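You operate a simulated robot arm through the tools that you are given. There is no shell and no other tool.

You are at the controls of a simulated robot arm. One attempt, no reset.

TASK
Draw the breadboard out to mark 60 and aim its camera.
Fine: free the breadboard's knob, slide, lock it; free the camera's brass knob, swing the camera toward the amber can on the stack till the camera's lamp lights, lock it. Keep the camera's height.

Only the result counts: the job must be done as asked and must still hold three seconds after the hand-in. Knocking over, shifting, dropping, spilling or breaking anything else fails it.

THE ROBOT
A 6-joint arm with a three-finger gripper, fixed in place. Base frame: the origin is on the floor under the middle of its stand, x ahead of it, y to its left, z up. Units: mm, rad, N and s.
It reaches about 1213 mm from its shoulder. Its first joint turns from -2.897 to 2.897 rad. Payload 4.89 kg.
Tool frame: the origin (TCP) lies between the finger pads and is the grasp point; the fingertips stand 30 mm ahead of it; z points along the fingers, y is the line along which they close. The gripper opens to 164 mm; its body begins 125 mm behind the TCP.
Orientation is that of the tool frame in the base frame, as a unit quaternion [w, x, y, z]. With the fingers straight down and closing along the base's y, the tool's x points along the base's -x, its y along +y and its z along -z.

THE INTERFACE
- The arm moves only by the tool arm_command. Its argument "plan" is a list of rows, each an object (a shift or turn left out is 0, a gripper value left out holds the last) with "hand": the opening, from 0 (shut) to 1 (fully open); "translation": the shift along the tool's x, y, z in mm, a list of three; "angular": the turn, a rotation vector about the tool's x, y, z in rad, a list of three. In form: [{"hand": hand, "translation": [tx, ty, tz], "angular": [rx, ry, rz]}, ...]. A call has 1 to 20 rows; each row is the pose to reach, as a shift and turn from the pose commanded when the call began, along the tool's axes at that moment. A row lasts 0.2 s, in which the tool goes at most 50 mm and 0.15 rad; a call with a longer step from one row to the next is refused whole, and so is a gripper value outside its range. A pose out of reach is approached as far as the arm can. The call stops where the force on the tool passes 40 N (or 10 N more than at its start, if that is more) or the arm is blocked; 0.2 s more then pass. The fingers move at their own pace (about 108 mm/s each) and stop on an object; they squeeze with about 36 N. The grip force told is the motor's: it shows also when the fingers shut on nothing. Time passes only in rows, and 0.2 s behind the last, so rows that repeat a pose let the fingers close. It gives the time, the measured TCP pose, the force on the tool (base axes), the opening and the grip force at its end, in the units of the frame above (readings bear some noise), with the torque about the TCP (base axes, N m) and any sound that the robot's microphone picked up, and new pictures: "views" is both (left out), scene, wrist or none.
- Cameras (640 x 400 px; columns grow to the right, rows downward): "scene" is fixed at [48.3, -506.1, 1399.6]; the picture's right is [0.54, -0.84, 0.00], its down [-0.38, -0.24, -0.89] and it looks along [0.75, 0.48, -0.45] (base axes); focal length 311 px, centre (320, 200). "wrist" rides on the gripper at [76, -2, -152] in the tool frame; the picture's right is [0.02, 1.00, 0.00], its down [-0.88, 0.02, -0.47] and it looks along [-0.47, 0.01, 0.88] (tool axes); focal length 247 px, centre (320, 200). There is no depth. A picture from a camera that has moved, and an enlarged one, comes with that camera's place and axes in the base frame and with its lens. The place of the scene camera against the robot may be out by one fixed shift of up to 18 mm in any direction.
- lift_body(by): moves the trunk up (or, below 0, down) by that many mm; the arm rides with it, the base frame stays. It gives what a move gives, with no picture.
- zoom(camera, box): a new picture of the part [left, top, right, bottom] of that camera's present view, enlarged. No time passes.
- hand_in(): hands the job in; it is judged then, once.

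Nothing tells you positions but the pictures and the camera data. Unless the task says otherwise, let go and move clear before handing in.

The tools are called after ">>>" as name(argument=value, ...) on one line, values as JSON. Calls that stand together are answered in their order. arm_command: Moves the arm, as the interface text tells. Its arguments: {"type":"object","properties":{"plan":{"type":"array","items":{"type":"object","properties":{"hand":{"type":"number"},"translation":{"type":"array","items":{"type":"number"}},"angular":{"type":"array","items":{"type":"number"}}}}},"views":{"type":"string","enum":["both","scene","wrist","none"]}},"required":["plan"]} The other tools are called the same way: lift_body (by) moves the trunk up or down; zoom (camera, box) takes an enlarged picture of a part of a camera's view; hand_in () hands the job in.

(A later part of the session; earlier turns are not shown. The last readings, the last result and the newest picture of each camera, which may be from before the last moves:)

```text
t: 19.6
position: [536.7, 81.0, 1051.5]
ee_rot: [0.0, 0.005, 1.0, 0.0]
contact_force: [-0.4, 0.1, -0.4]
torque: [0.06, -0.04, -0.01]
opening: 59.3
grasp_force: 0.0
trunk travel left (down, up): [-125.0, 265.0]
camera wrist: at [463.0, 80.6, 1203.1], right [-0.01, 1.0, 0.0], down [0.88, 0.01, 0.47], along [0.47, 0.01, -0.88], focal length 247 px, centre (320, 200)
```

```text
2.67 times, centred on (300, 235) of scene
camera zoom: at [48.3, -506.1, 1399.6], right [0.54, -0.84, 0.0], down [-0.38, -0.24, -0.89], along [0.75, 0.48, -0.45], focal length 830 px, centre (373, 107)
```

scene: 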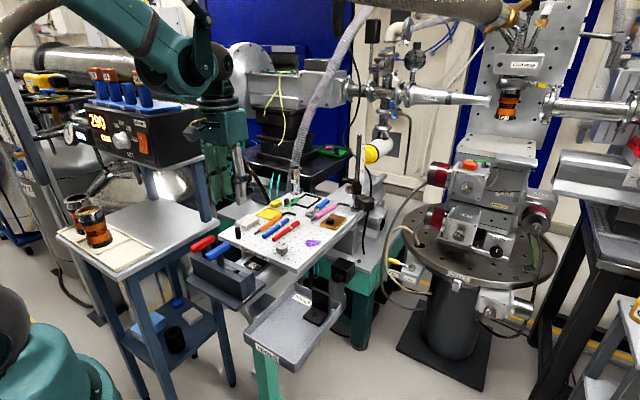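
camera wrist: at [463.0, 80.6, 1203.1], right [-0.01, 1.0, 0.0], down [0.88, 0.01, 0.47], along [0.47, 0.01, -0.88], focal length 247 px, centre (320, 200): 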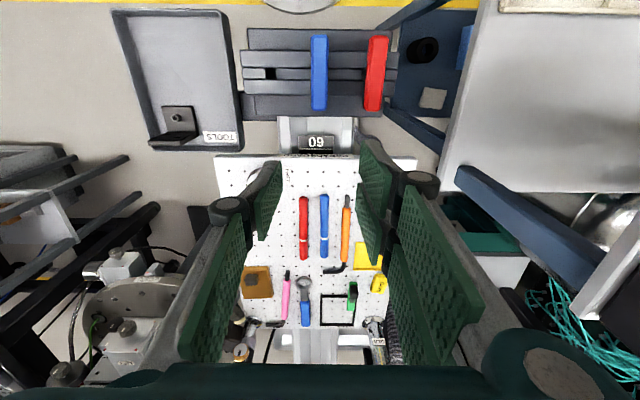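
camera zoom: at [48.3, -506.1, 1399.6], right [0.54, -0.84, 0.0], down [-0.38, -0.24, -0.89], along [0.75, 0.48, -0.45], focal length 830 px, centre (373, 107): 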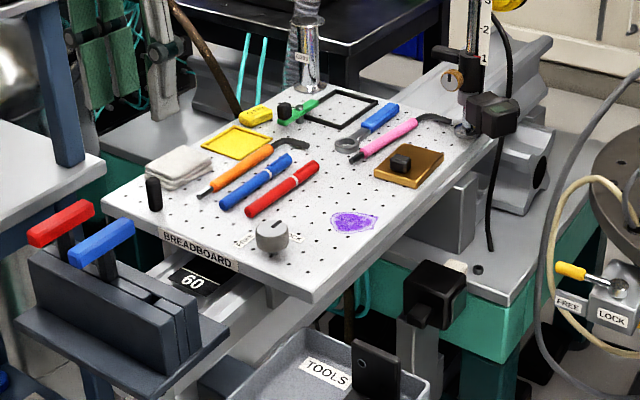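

>>> arm_command(plan=[{"hand": 0.36, "translation": [-30, 0, 0]}, {"translation": [-70, 0, 10]}, {"translation": [-105, 0, 20]}, {"translation": [-125, 0, 30]}, {"translation": [-125, 0, 30]}], views="wrist")

>>> zoom(camera="wrist", box=[260, 30, 380, 105])

```text
t: 20.8
position: [662.9, 81.8, 1019.9]
ee_rot: [0.001, 0.005, 1.0, 0.0]
contact_force: [0.2, 0.0, -0.1]
torque: [-0.01, 0.11, 0.02]
opening: 58.9
grasp_force: 0.1
trunk travel left (down, up): [-125.0, 265.0]
camera wrist: at [588.3, 80.8, 1172.4], right [-0.01, 1.0, 0.0], down [0.88, 0.01, 0.47], along [0.47, 0.01, -0.88], focal length 247 px, centre (320, 200)
```

wrist: 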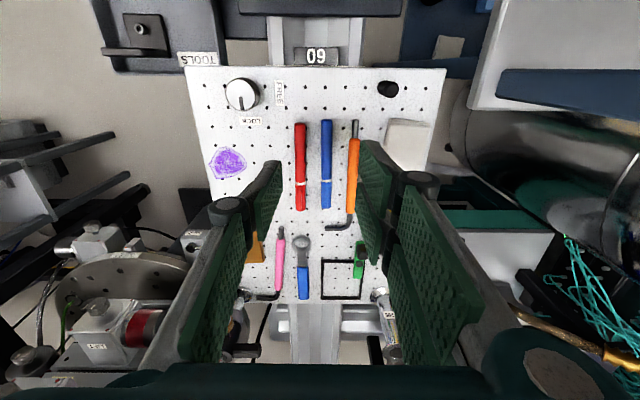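

```text
5.33 times, centred on (320, 68) of wrist
camera zoom: at [588.3, 80.8, 1172.4], right [-0.01, 1.0, 0.0], down [0.88, 0.01, 0.47], along [0.47, 0.01, -0.88], focal length 1317 px, centre (320, 907)
```

zoom: 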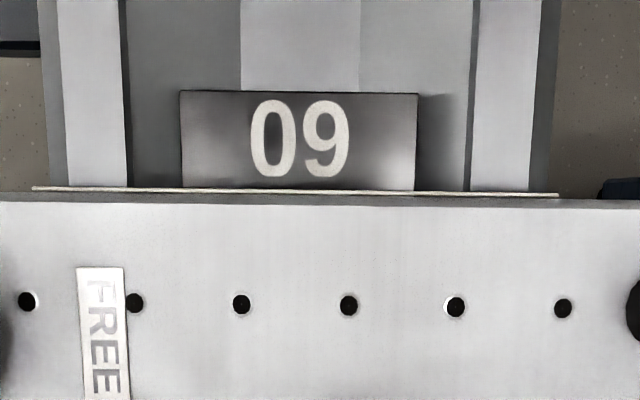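

The edge is directly over the 60 line and the knob reads LOCK, so the breadboard step looks done. Next I'll bring the wrist camera round to look at the brass knob and the camera head from the robot side.

>>> arm_command(plan=[{"hand": 0.8, "translation": [-15, -20, -5], "angular": [0, -0.11, 0]}, {"translation": [-40, -45, -5], "angular": [0, -0.23, 0]}, {"translation": [-65, -70, 0], "angular": [0, -0.35, 0]}, {"translation": [-90, -95, 5], "angular": [0, -0.47, 0]}, {"translation": [-110, -118, 10], "angular": [0, -0.59, 0]}, {"translation": [-128, -135, 15], "angular": [0, -0.7, 0]}, {"translation": [-137, -145, 20], "angular": [0, -0.785, 0]}, {"translation": [-137, -145, 20], "angular": [0, -0.785, 0]}])

>>> zoom(camera="wrist", box=[240, 150, 400, 290])

```text
t: 22.6
position: [798.4, -65.1, 999.7]
ee_rot: [0.383, 0.005, 0.924, -0.002]
contact_force: [0.8, 0.6, 0.1]
torque: [-0.03, -0.01, -0.04]
opening: 131.1
grasp_force: 0.1
trunk travel left (down, up): [-125.0, 265.0]
camera wrist: at [638.1, -66.7, 1053.2], right [0.0, 1.0, -0.02], down [0.29, 0.02, 0.96], along [0.96, 0.0, -0.29], focal length 247 px, centre (320, 200)
```

scene: 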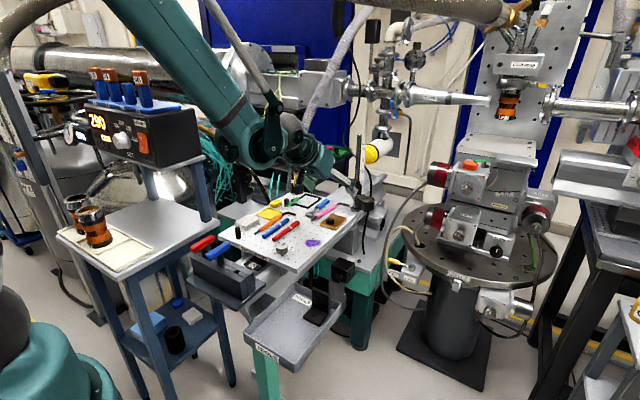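
wrist: 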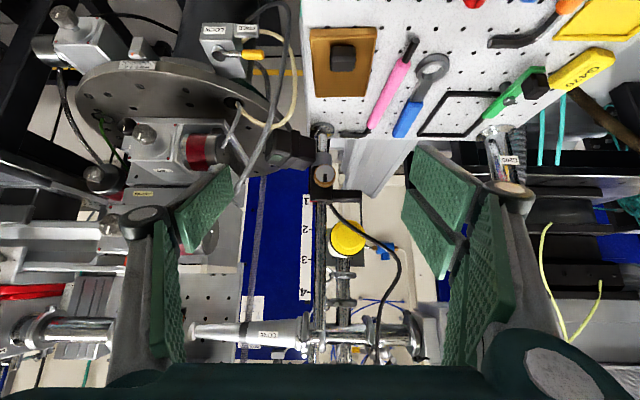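

```text
2.86 times, centred on (320, 220) of wrist
camera zoom: at [638.1, -66.7, 1053.2], right [0.0, 1.0, -0.02], down [0.29, 0.02, 0.96], along [0.96, 0.0, -0.29], focal length 706 px, centre (320, 143)
```

zoom: 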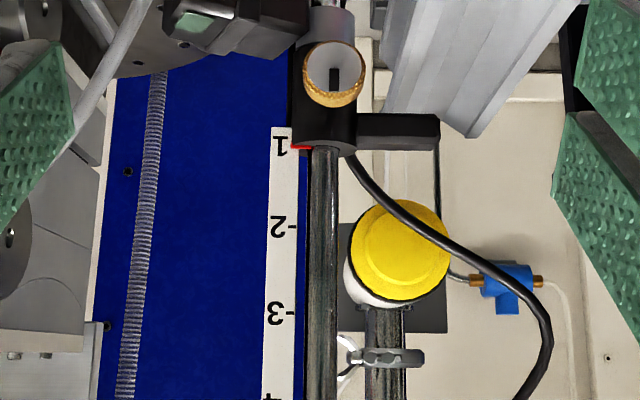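

>>> zoom(camera="wrist", box=[260, 110, 380, 210])

>>> zoom(camera="wrist", box=[300, 150, 350, 210])

>>> zoom(camera="wrist", box=[60, 100, 300, 380])

>>> zoom(camera="scene", box=[300, 100, 420, 240])

```text
4.00 times, centred on (320, 160) of wrist
camera zoom: at [638.1, -66.7, 1053.2], right [0.0, 1.0, -0.02], down [0.29, 0.02, 0.96], along [0.96, 0.0, -0.29], focal length 988 px, centre (320, 360)
```

zoom: 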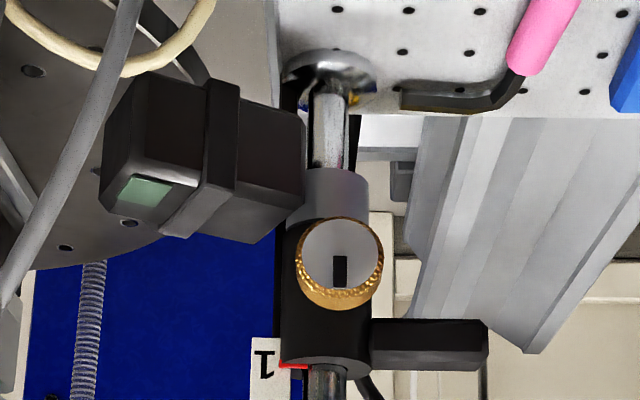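

```text
6.67 times, centred on (325, 180) of wrist
camera zoom: at [638.1, -66.7, 1053.2], right [0.0, 1.0, -0.02], down [0.29, 0.02, 0.96], along [0.96, 0.0, -0.29], focal length 1646 px, centre (287, 333)
```

zoom: 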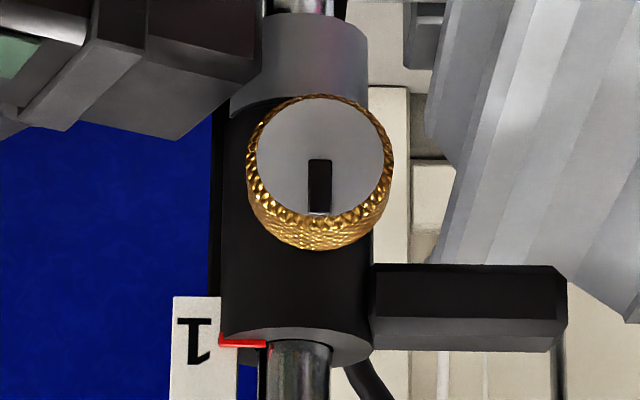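

```text
1.43 times, centred on (180, 240) of wrist
camera zoom: at [638.1, -66.7, 1053.2], right [0.0, 1.0, -0.02], down [0.29, 0.02, 0.96], along [0.96, 0.0, -0.29], focal length 353 px, centre (520, 143)
```

zoom: 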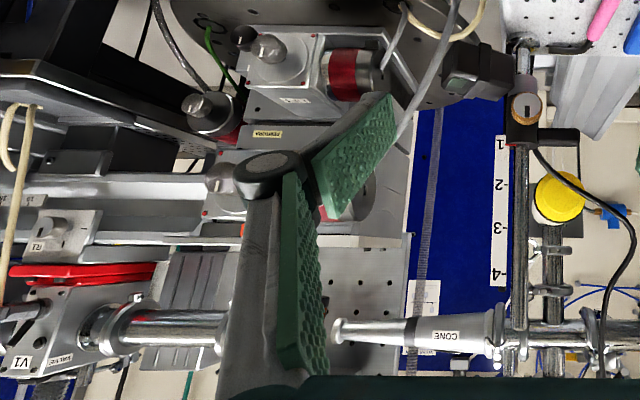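

```text
2.86 times, centred on (360, 170) of scene
camera zoom: at [48.3, -506.1, 1399.6], right [0.54, -0.84, 0.0], down [-0.38, -0.24, -0.89], along [0.75, 0.48, -0.45], focal length 890 px, centre (206, 286)
```

zoom: 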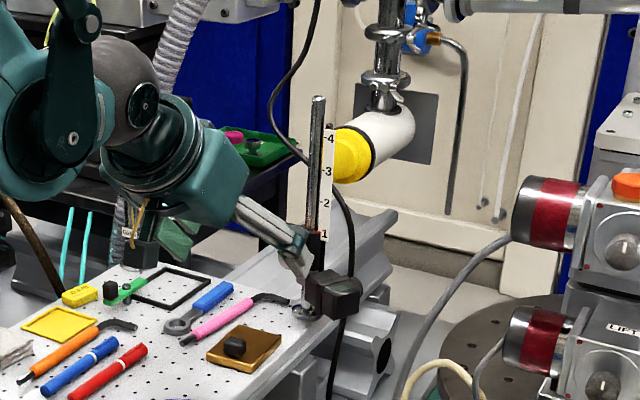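

The brass knob, about 28 mm across, faces the robot at roughly (928, -61, 930) with its pointer up, and the camera head extends toward -y. To find the swing angle I'll yaw the wrist camera toward the stack and locate the amber can.

>>> arm_command(plan=[{"hand": 0.8, "translation": [5, 0, -10], "angular": [0.08, 0, 0.08]}, {"translation": [5, 0, -20], "angular": [0.17, 0, 0.17]}, {"translation": [5, 0, -30], "angular": [0.26, 0, 0.26]}, {"translation": [5, 0, -40], "angular": [0.35, 0, 0.35]}, {"translation": [5, 0, -40], "angular": [0.42, 0, 0.42]}, {"translation": [5, 0, -40], "angular": [0.42, 0, 0.42]}])

>>> zoom(camera="wrist", box=[220, 200, 420, 360])

```text
t: 24.0
position: [767.4, -67.6, 1025.0]
ee_rot: [0.365, 0.275, 0.882, -0.114]
contact_force: [0.3, -0.3, -0.1]
torque: [0.02, -0.02, 0.02]
opening: 131.4
grasp_force: 0.0
trunk travel left (down, up): [-125.0, 265.0]
camera wrist: at [634.4, 24.0, 1079.2], right [0.56, 0.83, -0.02], down [0.25, -0.15, 0.96], along [0.79, -0.54, -0.29], focal length 247 px, centre (320, 200)
```

scene: 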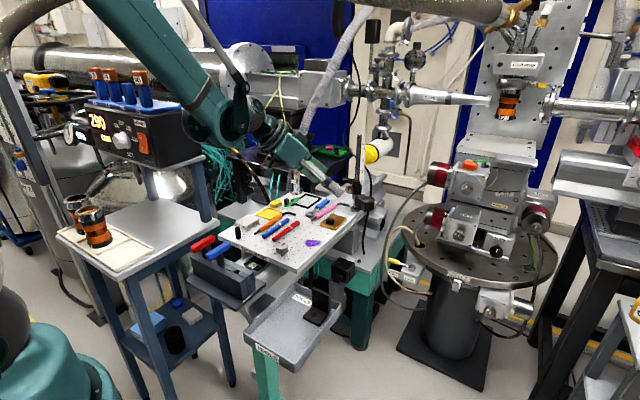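
wrist: 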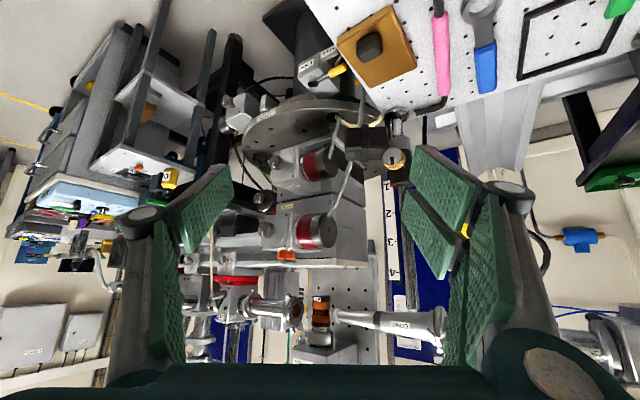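

```text
2.50 times, centred on (320, 280) of wrist
camera zoom: at [634.4, 24.0, 1079.2], right [0.56, 0.83, -0.02], down [0.25, -0.15, 0.96], along [0.79, -0.54, -0.29], focal length 617 px, centre (320, 0)
```

zoom: 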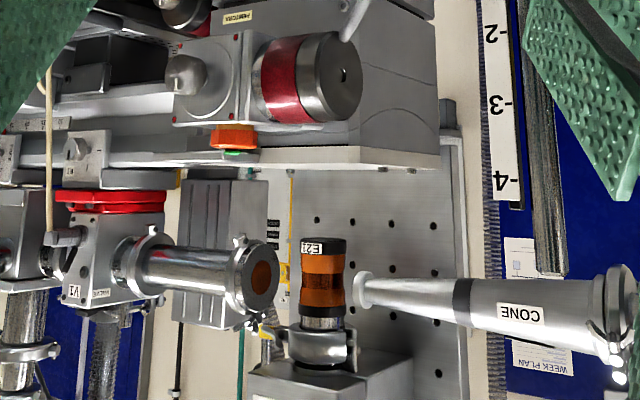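

>>> zoom(camera="scene", box=[420, 130, 570, 280])

>>> zoom(camera="wrist", box=[230, 90, 400, 270])

>>> zoom(camera="wrist", box=[370, 90, 430, 140])

>>> zoom(camera="wrist", box=[340, 110, 430, 210])

>>> zoom(camera="scene", box=[560, 50, 640, 400])

>>> zoom(camera="wrist", box=[0, 0, 250, 380])

```text
2.67 times, centred on (495, 205) of scene
camera zoom: at [48.3, -506.1, 1399.6], right [0.54, -0.84, 0.0], down [-0.38, -0.24, -0.89], along [0.75, 0.48, -0.45], focal length 830 px, centre (-147, 187)
```

zoom: 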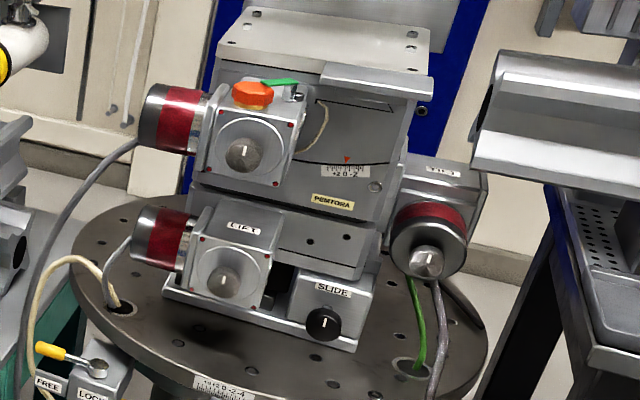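

```text
2.22 times, centred on (315, 180) of wrist
camera zoom: at [634.4, 24.0, 1079.2], right [0.56, 0.83, -0.02], down [0.25, -0.15, 0.96], along [0.79, -0.54, -0.29], focal length 549 px, centre (331, 244)
```

zoom: 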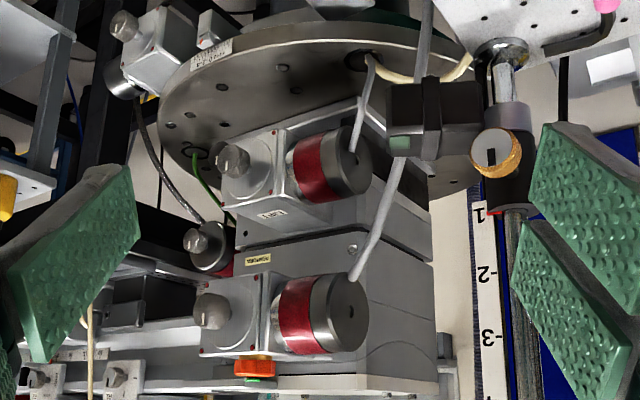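

```text
8.00 times, centred on (400, 115) of wrist
camera zoom: at [634.4, 24.0, 1079.2], right [0.56, 0.83, -0.02], down [0.25, -0.15, 0.96], along [0.79, -0.54, -0.29], focal length 1976 px, centre (-320, 880)
```

zoom: 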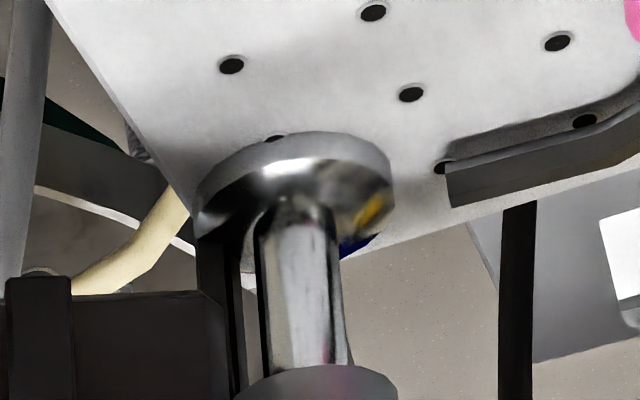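

```text
4.00 times, centred on (385, 160) of wrist
camera zoom: at [634.4, 24.0, 1079.2], right [0.56, 0.83, -0.02], down [0.25, -0.15, 0.96], along [0.79, -0.54, -0.29], focal length 988 px, centre (60, 360)
```

zoom: 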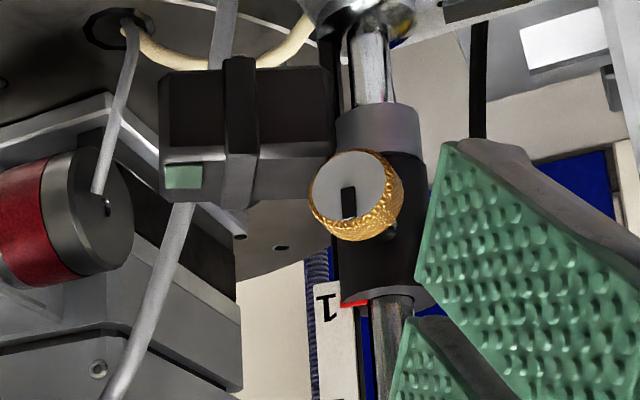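

```text
1.14 times, centred on (600, 225) of scene
camera zoom: at [48.3, -506.1, 1399.6], right [0.54, -0.84, 0.0], down [-0.38, -0.24, -0.89], along [0.75, 0.48, -0.45], focal length 356 px, centre (0, 171)
```

zoom: 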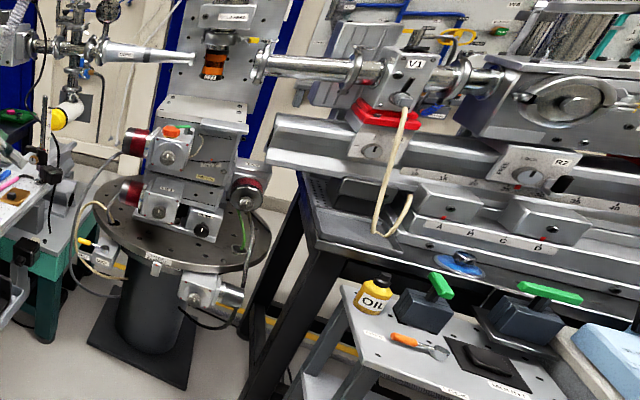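

```text
1.05 times, centred on (125, 190) of wrist (not enlarged: the box is as wide or as high as the picture)
camera zoom: at [634.4, 24.0, 1079.2], right [0.56, 0.83, -0.02], down [0.25, -0.15, 0.96], along [0.79, -0.54, -0.29], focal length 260 px, centre (525, 210)
```

zoom: 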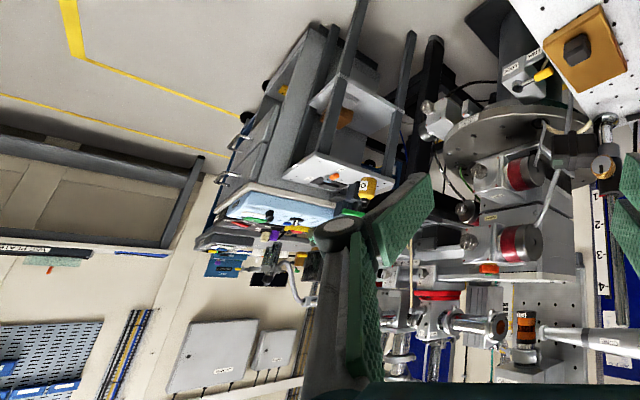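

The amber can E21 is at about (1344, -450, 1187), roughly azimuth -46° from the post. The camera head now points about -90°, so it needs to swing about +44° counter-clockwise from above. I'll undo the yaw and pitch the hand so it faces the brass knob.

>>> arm_command(plan=[{"hand": 0.6, "translation": [-4, 5, 4], "angular": [-0.08, 0, -0.08]}, {"translation": [-8, 10, 8], "angular": [-0.17, 0, -0.17]}, {"translation": [-12, 15, 12], "angular": [-0.26, 0, -0.26]}, {"translation": [-15.6, 20.9, 15.6], "angular": [-0.35, 0, -0.35]}, {"translation": [-15.6, 20.9, 15.6], "angular": [-0.42, 0, -0.42]}, {"translation": [-15.6, 20.9, 15.6], "angular": [-0.42, 0, -0.42]}], views="none")

>>> arm_command(plan=[{"hand": 0.6, "translation": [0, 0, 0], "angular": [0, -0.09, 0]}, {"translation": [5, 0, 5], "angular": [0, -0.18, 0]}, {"translation": [10, 0, 10], "angular": [0, -0.27, 0]}, {"translation": [10, 0, 10], "angular": [0, -0.349, 0]}, {"translation": [10, 0, 10], "angular": [0, -0.349, 0]}], views="both")

```text
t: 25.4
position: [797.1, -62.2, 1025.3]
ee_rot: [0.383, 0.004, 0.924, -0.001]
contact_force: [0.6, 0.1, -0.3]
torque: [-0.02, 0.03, -0.01]
opening: 98.4
grasp_force: 0.1
trunk travel left (down, up): [-125.0, 265.0]
```

```text
t: 26.6
position: [797.2, -62.6, 1012.2]
ee_rot: [0.538, 0.004, 0.843, -0.003]
contact_force: [0.1, 0.5, -1.0]
torque: [-0.01, 0.0, 0.0]
opening: 98.4
grasp_force: 0.2
trunk travel left (down, up): [-125.0, 265.0]
camera wrist: at [627.7, -61.9, 1006.7], right [0.0, 1.0, -0.02], down [-0.06, 0.02, 1.0], along [1.0, 0.0, 0.06], focal length 247 px, centre (320, 200)
```

scene: 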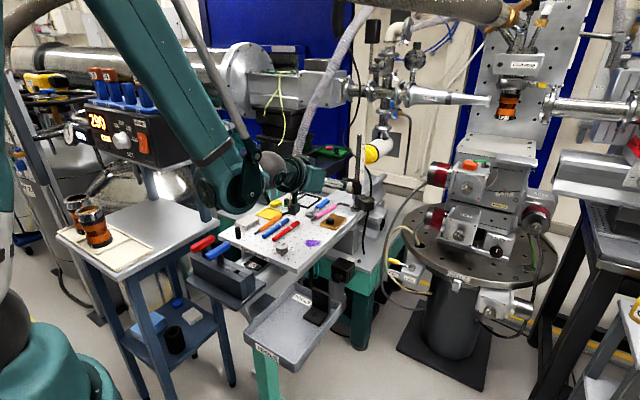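
wrist: 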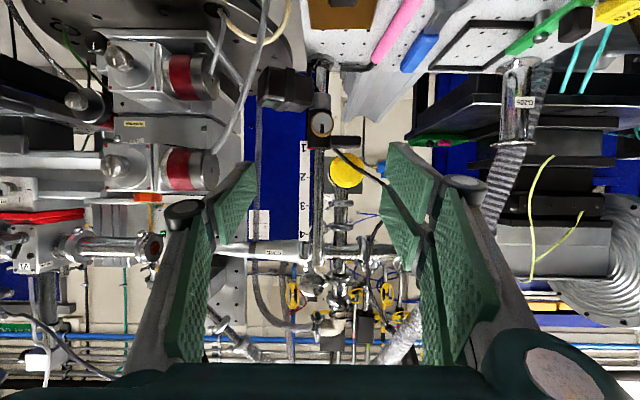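

>>> zoom(camera="scene", box=[180, 120, 400, 300])

>>> zoom(camera="wrist", box=[280, 80, 380, 170])

```text
2.22 times, centred on (290, 210) of scene
camera zoom: at [48.3, -506.1, 1399.6], right [0.54, -0.84, 0.0], down [-0.38, -0.24, -0.89], along [0.75, 0.48, -0.45], focal length 692 px, centre (387, 178)
```

zoom: 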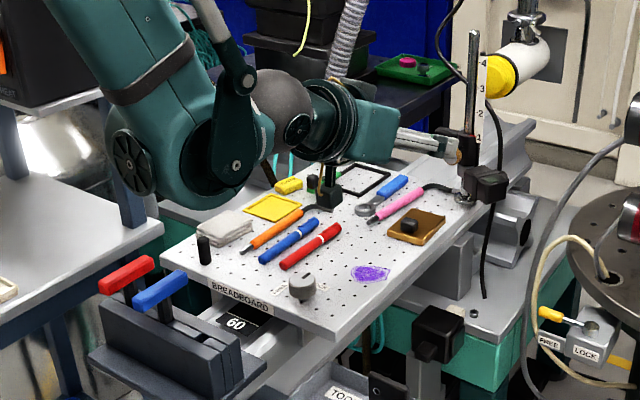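

```text
4.44 times, centred on (330, 125) of wrist
camera zoom: at [627.7, -61.9, 1006.7], right [0.0, 1.0, -0.02], down [-0.06, 0.02, 1.0], along [1.0, 0.0, 0.06], focal length 1098 px, centre (276, 533)
```

zoom: 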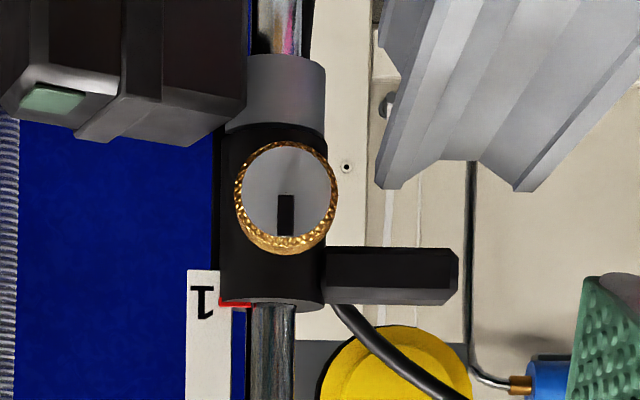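

>>> zoom(camera="wrist", box=[250, 55, 340, 125])

>>> zoom(camera="scene", box=[335, 160, 385, 215])

```text
5.71 times, centred on (295, 90) of wrist
camera zoom: at [627.7, -61.9, 1006.7], right [0.0, 1.0, -0.02], down [-0.06, 0.02, 1.0], along [1.0, 0.0, 0.06], focal length 1411 px, centre (463, 829)
```

zoom: 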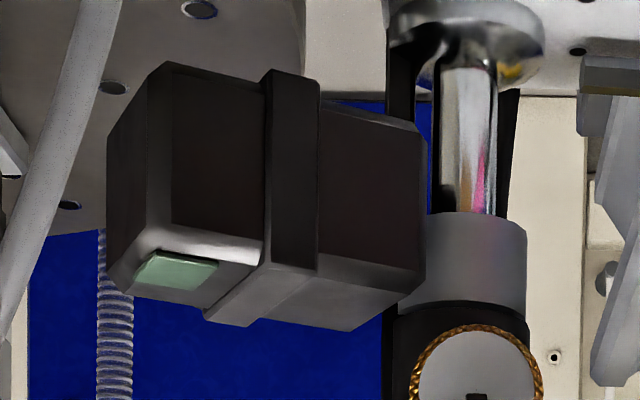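

```text
7.27 times, centred on (360, 188) of scene
camera zoom: at [48.3, -506.1, 1399.6], right [0.54, -0.84, 0.0], down [-0.38, -0.24, -0.89], along [0.75, 0.48, -0.45], focal length 2265 px, centre (29, 291)
```

zoom: 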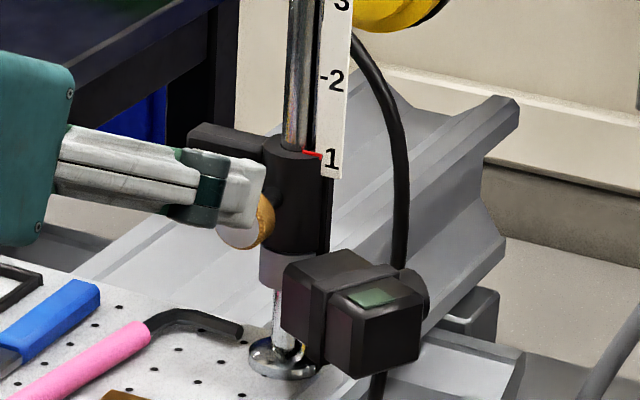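

>>> zoom(camera="scene", box=[352, 190, 384, 214])

```text
16.00 times, centred on (368, 202) of scene
camera zoom: at [48.3, -506.1, 1399.6], right [0.54, -0.84, 0.0], down [-0.38, -0.24, -0.89], along [0.75, 0.48, -0.45], focal length 4983 px, centre (-448, 168)
```

zoom: 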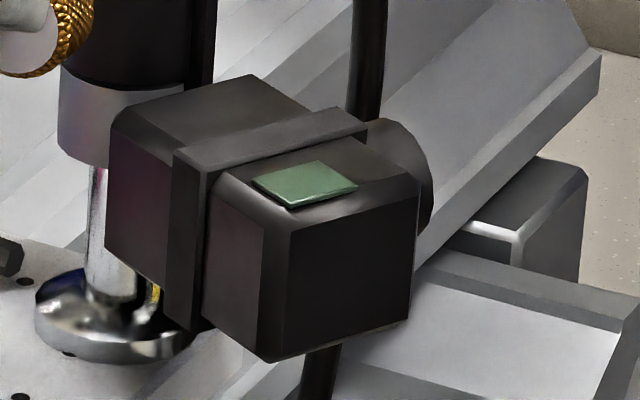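

I've now resolved the geometry. The lens is on the +x side and points about azimuth -28°, so aiming at the can needs a modest clockwise swing of roughly 12–18° as seen from above. The wrist joint would come too low with a flat approach, so I'll use a 45° down tilt and start rolled to one side, which leaves room for a quarter turn of the brass knob.

>>> arm_command(plan=[{"hand": 0.34, "translation": [0, -6, 8], "angular": [0, 0.09, 0]}, {"translation": [-1, -13, 17], "angular": [0, 0.18, 0]}, {"translation": [-2, -20, 27], "angular": [0, 0.27, 0]}, {"translation": [-3, -27, 35], "angular": [0, 0.349, 0]}, {"translation": [-3, -27, 35], "angular": [0, 0.349, 0]}], views="none")

>>> arm_command(plan=[{"hand": 0.34, "translation": [0, -3, 5], "angular": [-0.09, 0, 0.09]}, {"translation": [0, -6, 10], "angular": [-0.19, 0, 0.19]}, {"translation": [0.5, -9, 15], "angular": [-0.29, 0, 0.29]}, {"translation": [1, -12, 20], "angular": [-0.38, 0, 0.38]}, {"translation": [1.4, -15, 25], "angular": [-0.47, 0, 0.47]}, {"translation": [1.4, -18, 29.7], "angular": [-0.555, 0, 0.555]}, {"translation": [1.4, -18, 29.7], "angular": [-0.555, 0, 0.555]}], views="both")

>>> zoom(camera="scene", box=[290, 130, 400, 220])

>>> zoom(camera="wrist", box=[240, 120, 400, 240])

```text
t: 27.8
position: [829.2, -89.5, 997.9]
ee_rot: [0.382, 0.004, 0.924, -0.001]
contact_force: [1.3, 0.9, -0.1]
torque: [-0.03, -0.03, 0.01]
opening: 56.0
grasp_force: 0.0
trunk travel left (down, up): [-125.0, 265.0]
```

```text
t: 29.4
position: [849.2, -107.0, 977.2]
ee_rot: [0.356, 0.152, 0.853, 0.351]
contact_force: [0.2, 0.1, -0.8]
torque: [0.01, -0.05, 0.0]
opening: 55.9
grasp_force: 0.0
trunk travel left (down, up): [-125.0, 265.0]
camera wrist: at [689.4, -144.6, 1015.2], right [-0.01, 0.72, 0.7], down [0.28, -0.67, 0.69], along [0.96, 0.2, -0.2], focal length 247 px, centre (320, 200)
```

scene: 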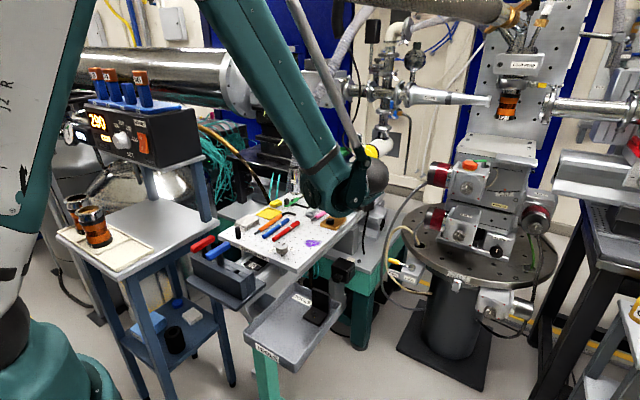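
wrist: 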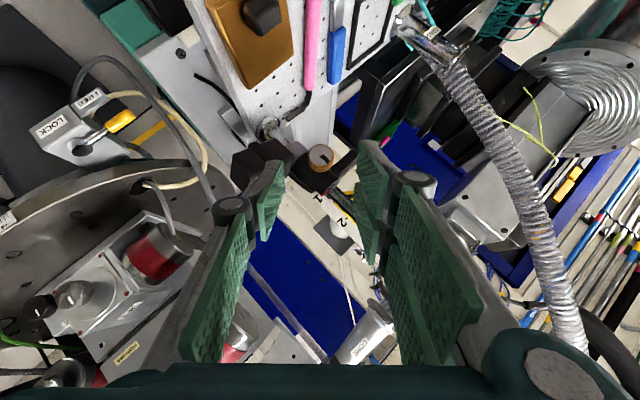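

```text
4.44 times, centred on (345, 175) of scene
camera zoom: at [48.3, -506.1, 1399.6], right [0.54, -0.84, 0.0], down [-0.38, -0.24, -0.89], along [0.75, 0.48, -0.45], focal length 1384 px, centre (209, 311)
```

zoom: 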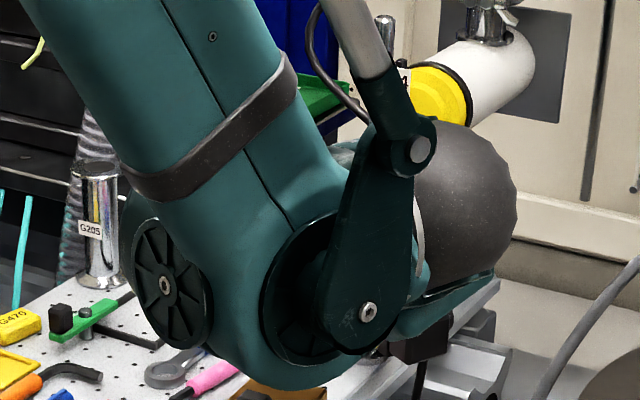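

```text
3.33 times, centred on (320, 180) of wrist
camera zoom: at [689.4, -144.6, 1015.2], right [-0.01, 0.72, 0.7], down [0.28, -0.67, 0.69], along [0.96, 0.2, -0.2], focal length 823 px, centre (320, 267)
```

zoom: 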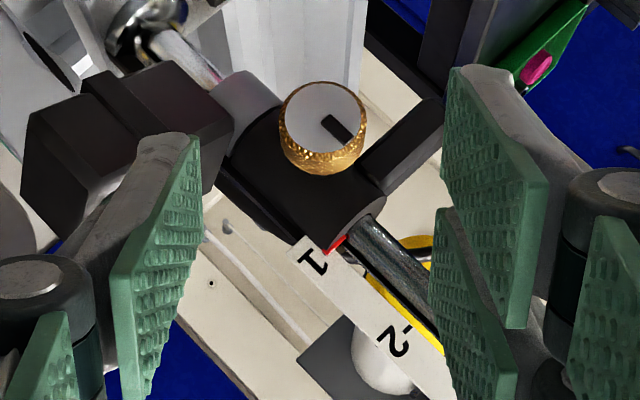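

The knob face measures at (923, -61, 931.5) from this angle. I'll advance along the tool axis in two steps, checking clearance to the camera body and the collar.

>>> arm_command(plan=[{"hand": 0.34, "translation": [-0.3, 0, 15]}, {"translation": [-0.5, 0, 32]}, {"translation": [-0.7, 0.1, 48]}, {"translation": [-0.7, 0.1, 48]}], views="wrist")

>>> zoom(camera="wrist", box=[240, 110, 400, 230])

```text
t: 30.4
position: [882.9, -85.6, 956.0]
ee_rot: [0.355, 0.151, 0.853, 0.352]
contact_force: [-0.2, 0.4, 0.1]
torque: [0.0, -0.02, 0.02]
opening: 55.7
grasp_force: 0.0
trunk travel left (down, up): [-125.0, 265.0]
camera wrist: at [722.9, -121.3, 992.2], right [-0.01, 0.72, 0.7], down [0.28, -0.67, 0.69], along [0.96, 0.2, -0.2], focal length 247 px, centre (320, 200)
```

wrist: 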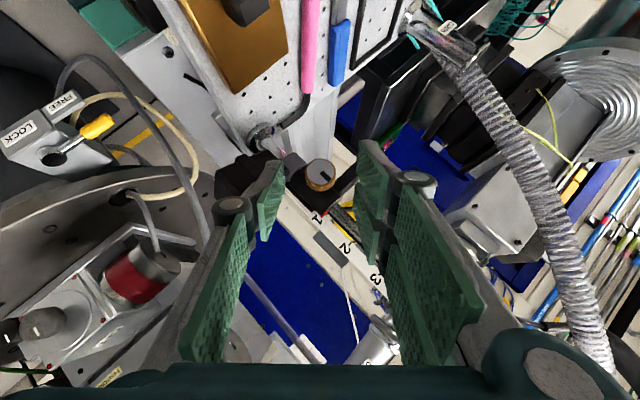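

```text
3.33 times, centred on (320, 170) of wrist
camera zoom: at [722.9, -121.3, 992.2], right [-0.01, 0.72, 0.7], down [0.28, -0.67, 0.69], along [0.96, 0.2, -0.2], focal length 823 px, centre (320, 300)
```

zoom: 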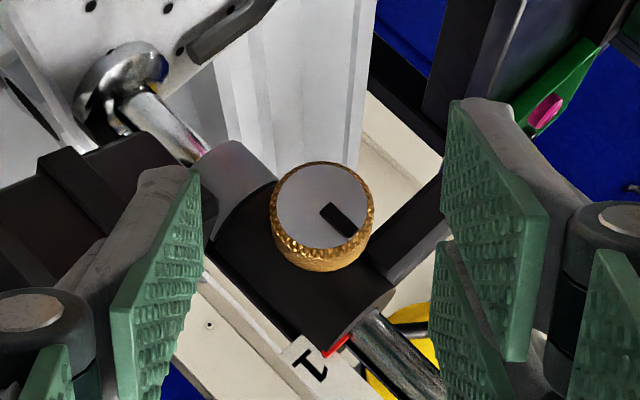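

>>> arm_command(plan=[{"hand": 0.34, "translation": [-0.8, 0.1, 12]}, {"translation": [-1.3, 0.1, 23]}, {"translation": [-1.7, 0.1, 32.1]}, {"translation": [-1.7, 0.1, 32.1]}], views="both")

>>> zoom(camera="wrist", box=[240, 110, 400, 230])

```text
t: 31.4
position: [907.7, -67.7, 938.2]
ee_rot: [0.355, 0.15, 0.853, 0.352]
contact_force: [0.1, 0.1, 0.2]
torque: [0.02, -0.01, 0.01]
opening: 55.3
grasp_force: 0.2
trunk travel left (down, up): [-125.0, 265.0]
camera wrist: at [747.4, -105.9, 975.7], right [-0.01, 0.72, 0.7], down [0.28, -0.67, 0.69], along [0.96, 0.2, -0.2], focal length 247 px, centre (320, 200)
```

scene: 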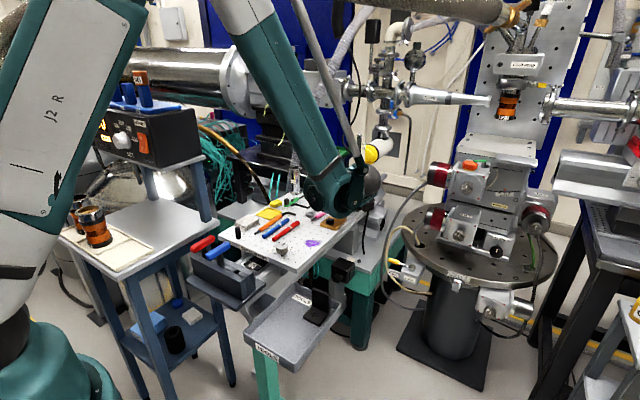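
wrist: 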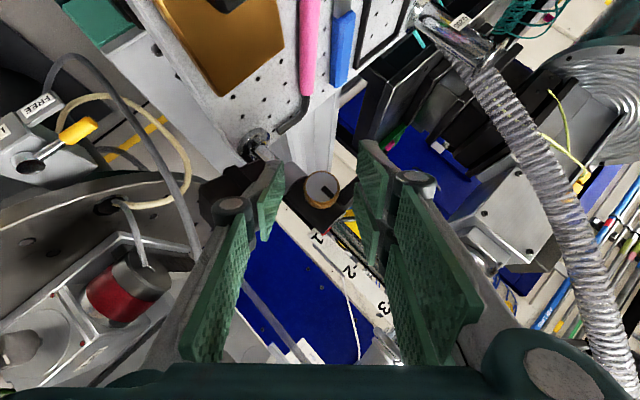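

```text
3.33 times, centred on (320, 170) of wrist
camera zoom: at [747.4, -105.9, 975.7], right [-0.01, 0.72, 0.7], down [0.28, -0.67, 0.69], along [0.96, 0.2, -0.2], focal length 823 px, centre (320, 300)
```

zoom: 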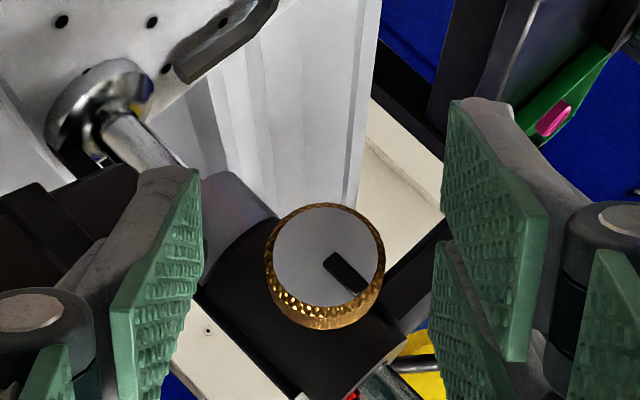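

>>> arm_command(plan=[{"hand": 0.0, "translation": [0, 0.8, 0]}, {"translation": [0, 0.8, 0]}, {"translation": [0, 0.8, 0]}], views="wrist")

>>> zoom(camera="wrist", box=[240, 110, 400, 230])

```text
t: 32.2
position: [907.5, -67.7, 939.7]
ee_rot: [0.355, 0.15, 0.853, 0.352]
contact_force: [3.7, 10.1, 4.8]
torque: [0.09, -0.21, 0.19]
opening: 26.6
grasp_force: 45.1
trunk travel left (down, up): [-125.0, 265.0]
camera wrist: at [747.4, -104.9, 976.5], right [-0.01, 0.72, 0.7], down [0.28, -0.67, 0.69], along [0.96, 0.2, -0.2], focal length 247 px, centre (320, 200)
```

wrist: 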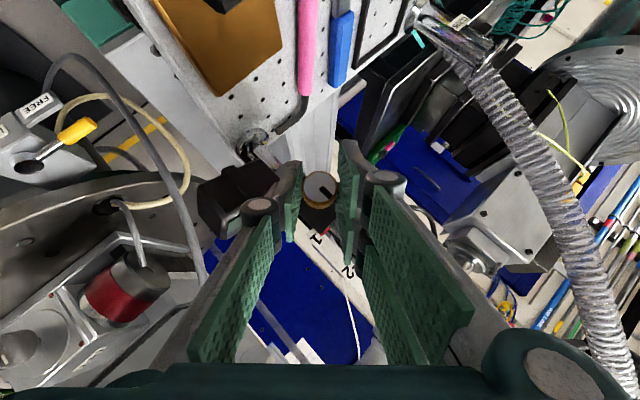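

```text
3.33 times, centred on (320, 170) of wrist
camera zoom: at [747.4, -104.9, 976.5], right [-0.01, 0.72, 0.7], down [0.28, -0.67, 0.69], along [0.96, 0.2, -0.2], focal length 823 px, centre (320, 300)
```

zoom: 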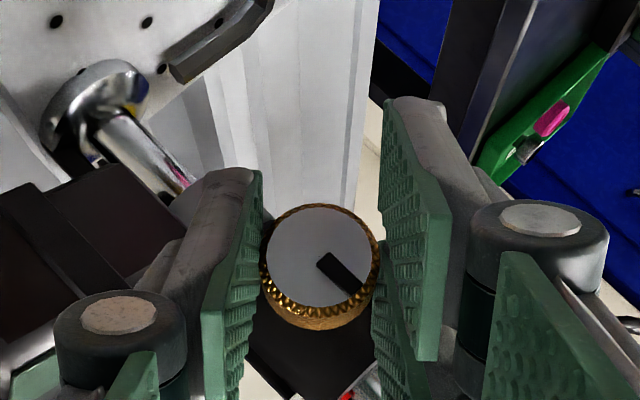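

The fingers have closed firmly on the brass knob at 27 mm. I'll turn it counter-clockwise (pointer from up toward +y) about the knob's own axis, a small amount first to test the direction.

>>> arm_command(plan=[{"hand": 0.0, "translation": [0.05, 1.2, 0.05], "angular": [0.0849, 0, -0.0849]}, {"translation": [0.22, 2.45, 0.22], "angular": [0.1768, 0, -0.1768]}, {"translation": [0.5, 3.67, 0.5], "angular": [0.2687, 0, -0.2687]}, {"translation": [0.86, 4.75, 0.86], "angular": [0.3536, 0, -0.3536]}, {"translation": [0.86, 4.75, 0.86], "angular": [0.3536, 0, -0.3536]}], views="wrist")

>>> zoom(camera="wrist", box=[240, 110, 400, 230])

```text
t: 33.4
position: [907.2, -63.2, 942.8]
ee_rot: [0.379, 0.059, 0.915, 0.129]
contact_force: [-1.8, 16.2, -5.2]
torque: [0.15, -0.04, 0.37]
opening: 26.6
grasp_force: 45.2
trunk travel left (down, up): [-125.0, 265.0]
camera wrist: at [747.6, -78.2, 993.3], right [-0.01, 0.96, 0.26], down [0.29, -0.25, 0.92], along [0.96, 0.08, -0.27], focal length 247 px, centre (320, 200)
```

wrist: 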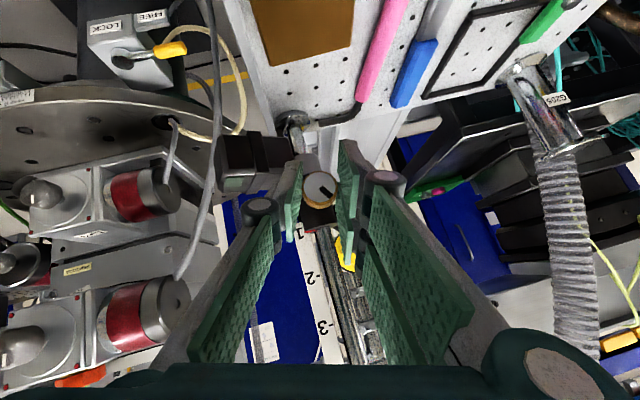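

```text
3.33 times, centred on (320, 170) of wrist
camera zoom: at [747.6, -78.2, 993.3], right [-0.01, 0.96, 0.26], down [0.29, -0.25, 0.92], along [0.96, 0.08, -0.27], focal length 823 px, centre (320, 300)
```

zoom: 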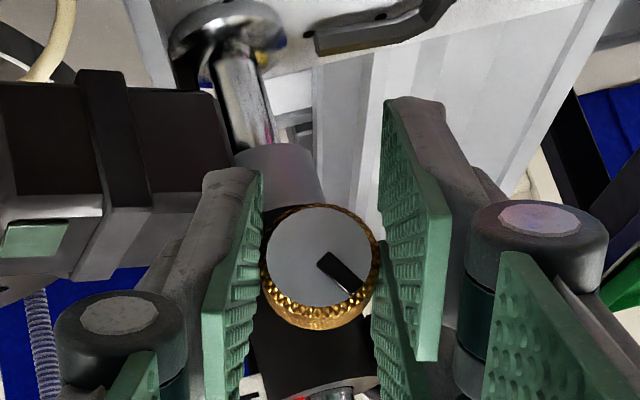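

The knob turns with the hand, so the direction is right. I'll continue the turn.

>>> arm_command(plan=[{"hand": 0.0, "translation": [0.28, 2.28, 0.28], "angular": [0.1, 0, -0.1]}, {"translation": [0.57, 3.79, 0.57], "angular": [0.205, 0, -0.205]}, {"translation": [1.02, 5.2, 1.02], "angular": [0.31, 0, -0.31]}, {"translation": [1.6, 6.5, 1.6], "angular": [0.4145, 0, -0.4145]}, {"translation": [2.32, 7.67, 2.32], "angular": [0.519, 0, -0.519]}, {"translation": [2.32, 7.67, 2.32], "angular": [0.53, 0, -0.53]}], views="both")

>>> zoom(camera="wrist", box=[240, 110, 400, 230])

>>> zoom(camera="scene", box=[200, 110, 400, 260])

```text
t: 34.8
position: [907.3, -56.1, 940.7]
ee_rot: [0.372, -0.084, 0.899, -0.215]
contact_force: [4.2, -0.3, 10.0]
torque: [-0.06, -0.98, 0.41]
opening: 26.7
grasp_force: 44.8
trunk travel left (down, up): [-125.0, 265.0]
camera wrist: at [748.2, -31.8, 990.1], right [-0.01, 0.89, -0.46], down [0.29, 0.44, 0.85], along [0.96, -0.13, -0.26], focal length 247 px, centre (320, 200)
```

scene: 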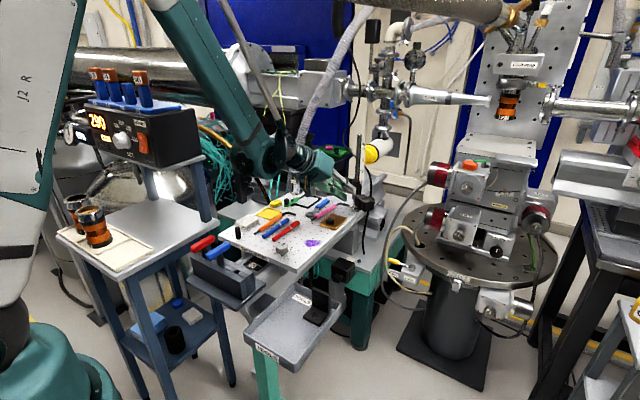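
wrist: 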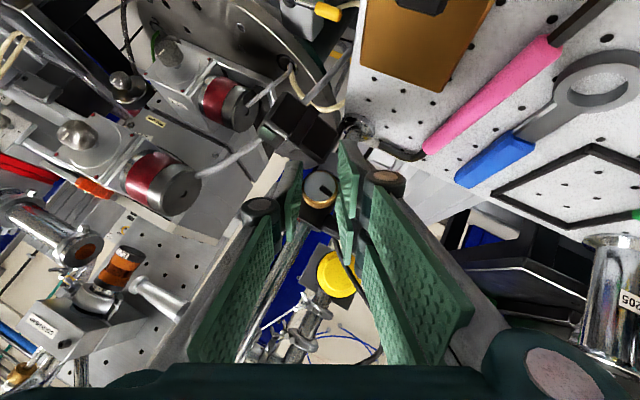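

```text
3.33 times, centred on (320, 170) of wrist
camera zoom: at [748.2, -31.8, 990.1], right [-0.01, 0.89, -0.46], down [0.29, 0.44, 0.85], along [0.96, -0.13, -0.26], focal length 823 px, centre (320, 300)
```

zoom: 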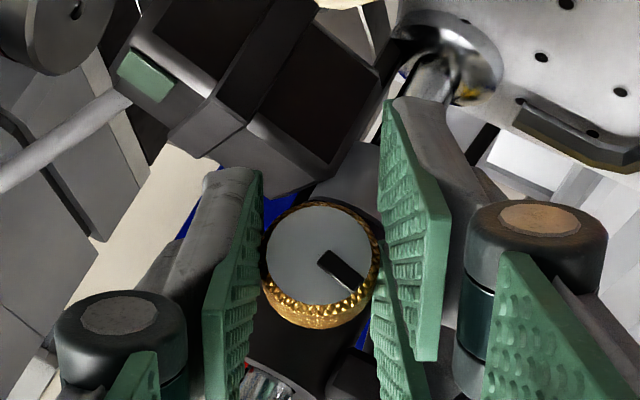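

```text
2.67 times, centred on (300, 185) of scene
camera zoom: at [48.3, -506.1, 1399.6], right [0.54, -0.84, 0.0], down [-0.38, -0.24, -0.89], along [0.75, 0.48, -0.45], focal length 830 px, centre (373, 240)
```

zoom: 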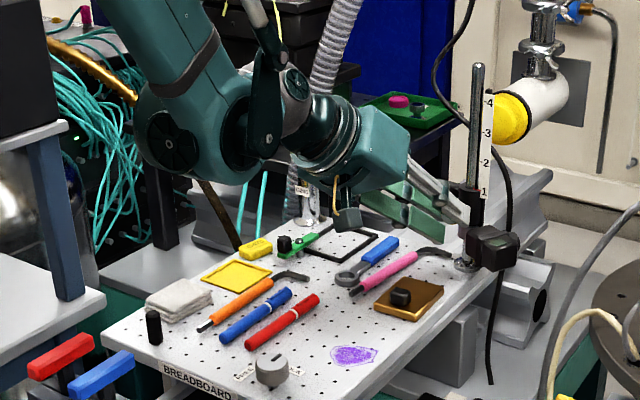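

>>> arm_command(plan=[{"hand": 0.0, "translation": [0.09, 1.23, 0.09], "angular": [0.0849, 0, -0.0849]}, {"translation": [0.28, 2.43, 0.28], "angular": [0.1697, 0, -0.1697]}, {"translation": [0.46, 3.22, 0.46], "angular": [0.2263, 0, -0.2263]}, {"translation": [0.46, 3.22, 0.46], "angular": [0.2263, 0, -0.2263]}], views="wrist")

>>> zoom(camera="wrist", box=[240, 110, 400, 230])

>>> zoom(camera="scene", box=[335, 160, 385, 215])

```text
t: 35.8
position: [907.7, -54.7, 938.9]
ee_rot: [0.352, -0.141, 0.854, -0.356]
contact_force: [-0.2, -1.8, 4.6]
torque: [0.43, -0.05, -0.02]
opening: 26.8
grasp_force: 45.1
trunk travel left (down, up): [-125.0, 265.0]
camera wrist: at [748.0, -15.8, 978.0], right [-0.01, 0.7, -0.72], down [0.3, 0.69, 0.66], along [0.96, -0.21, -0.21], focal length 247 px, centre (320, 200)
```

wrist: 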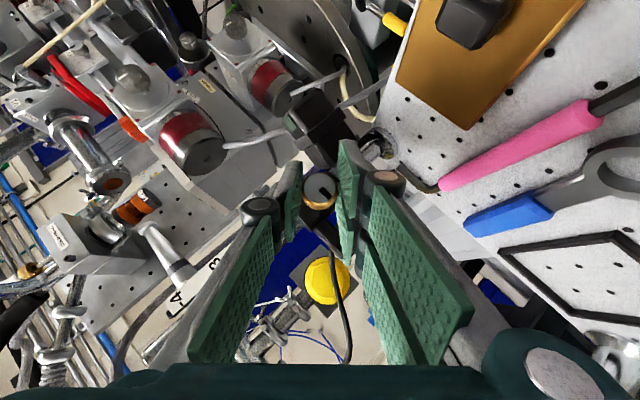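

```text
3.33 times, centred on (320, 170) of wrist
camera zoom: at [748.0, -15.8, 978.0], right [-0.01, 0.7, -0.72], down [0.3, 0.69, 0.66], along [0.96, -0.21, -0.21], focal length 823 px, centre (320, 300)
```

zoom: 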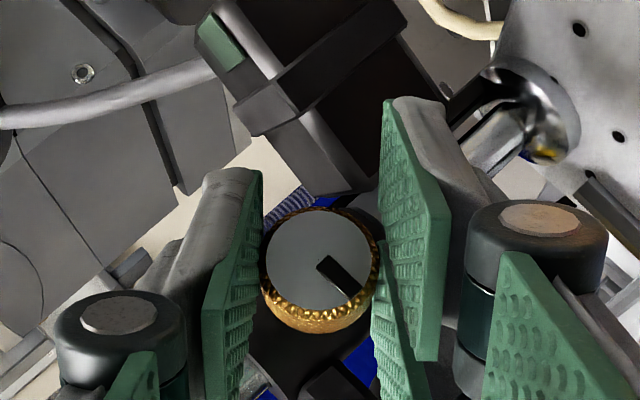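

```text
7.27 times, centred on (360, 188) of scene
camera zoom: at [48.3, -506.1, 1399.6], right [0.54, -0.84, 0.0], down [-0.38, -0.24, -0.89], along [0.75, 0.48, -0.45], focal length 2265 px, centre (29, 291)
```

zoom: 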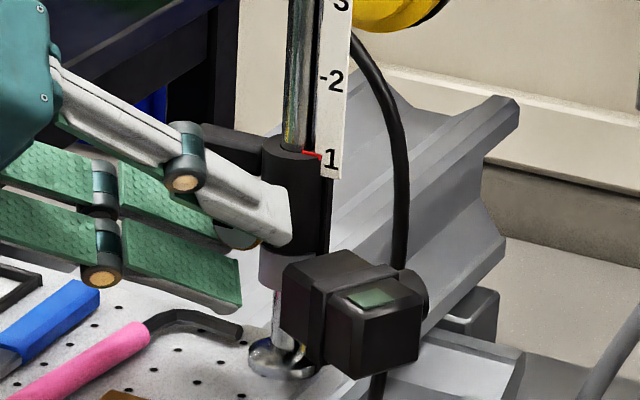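

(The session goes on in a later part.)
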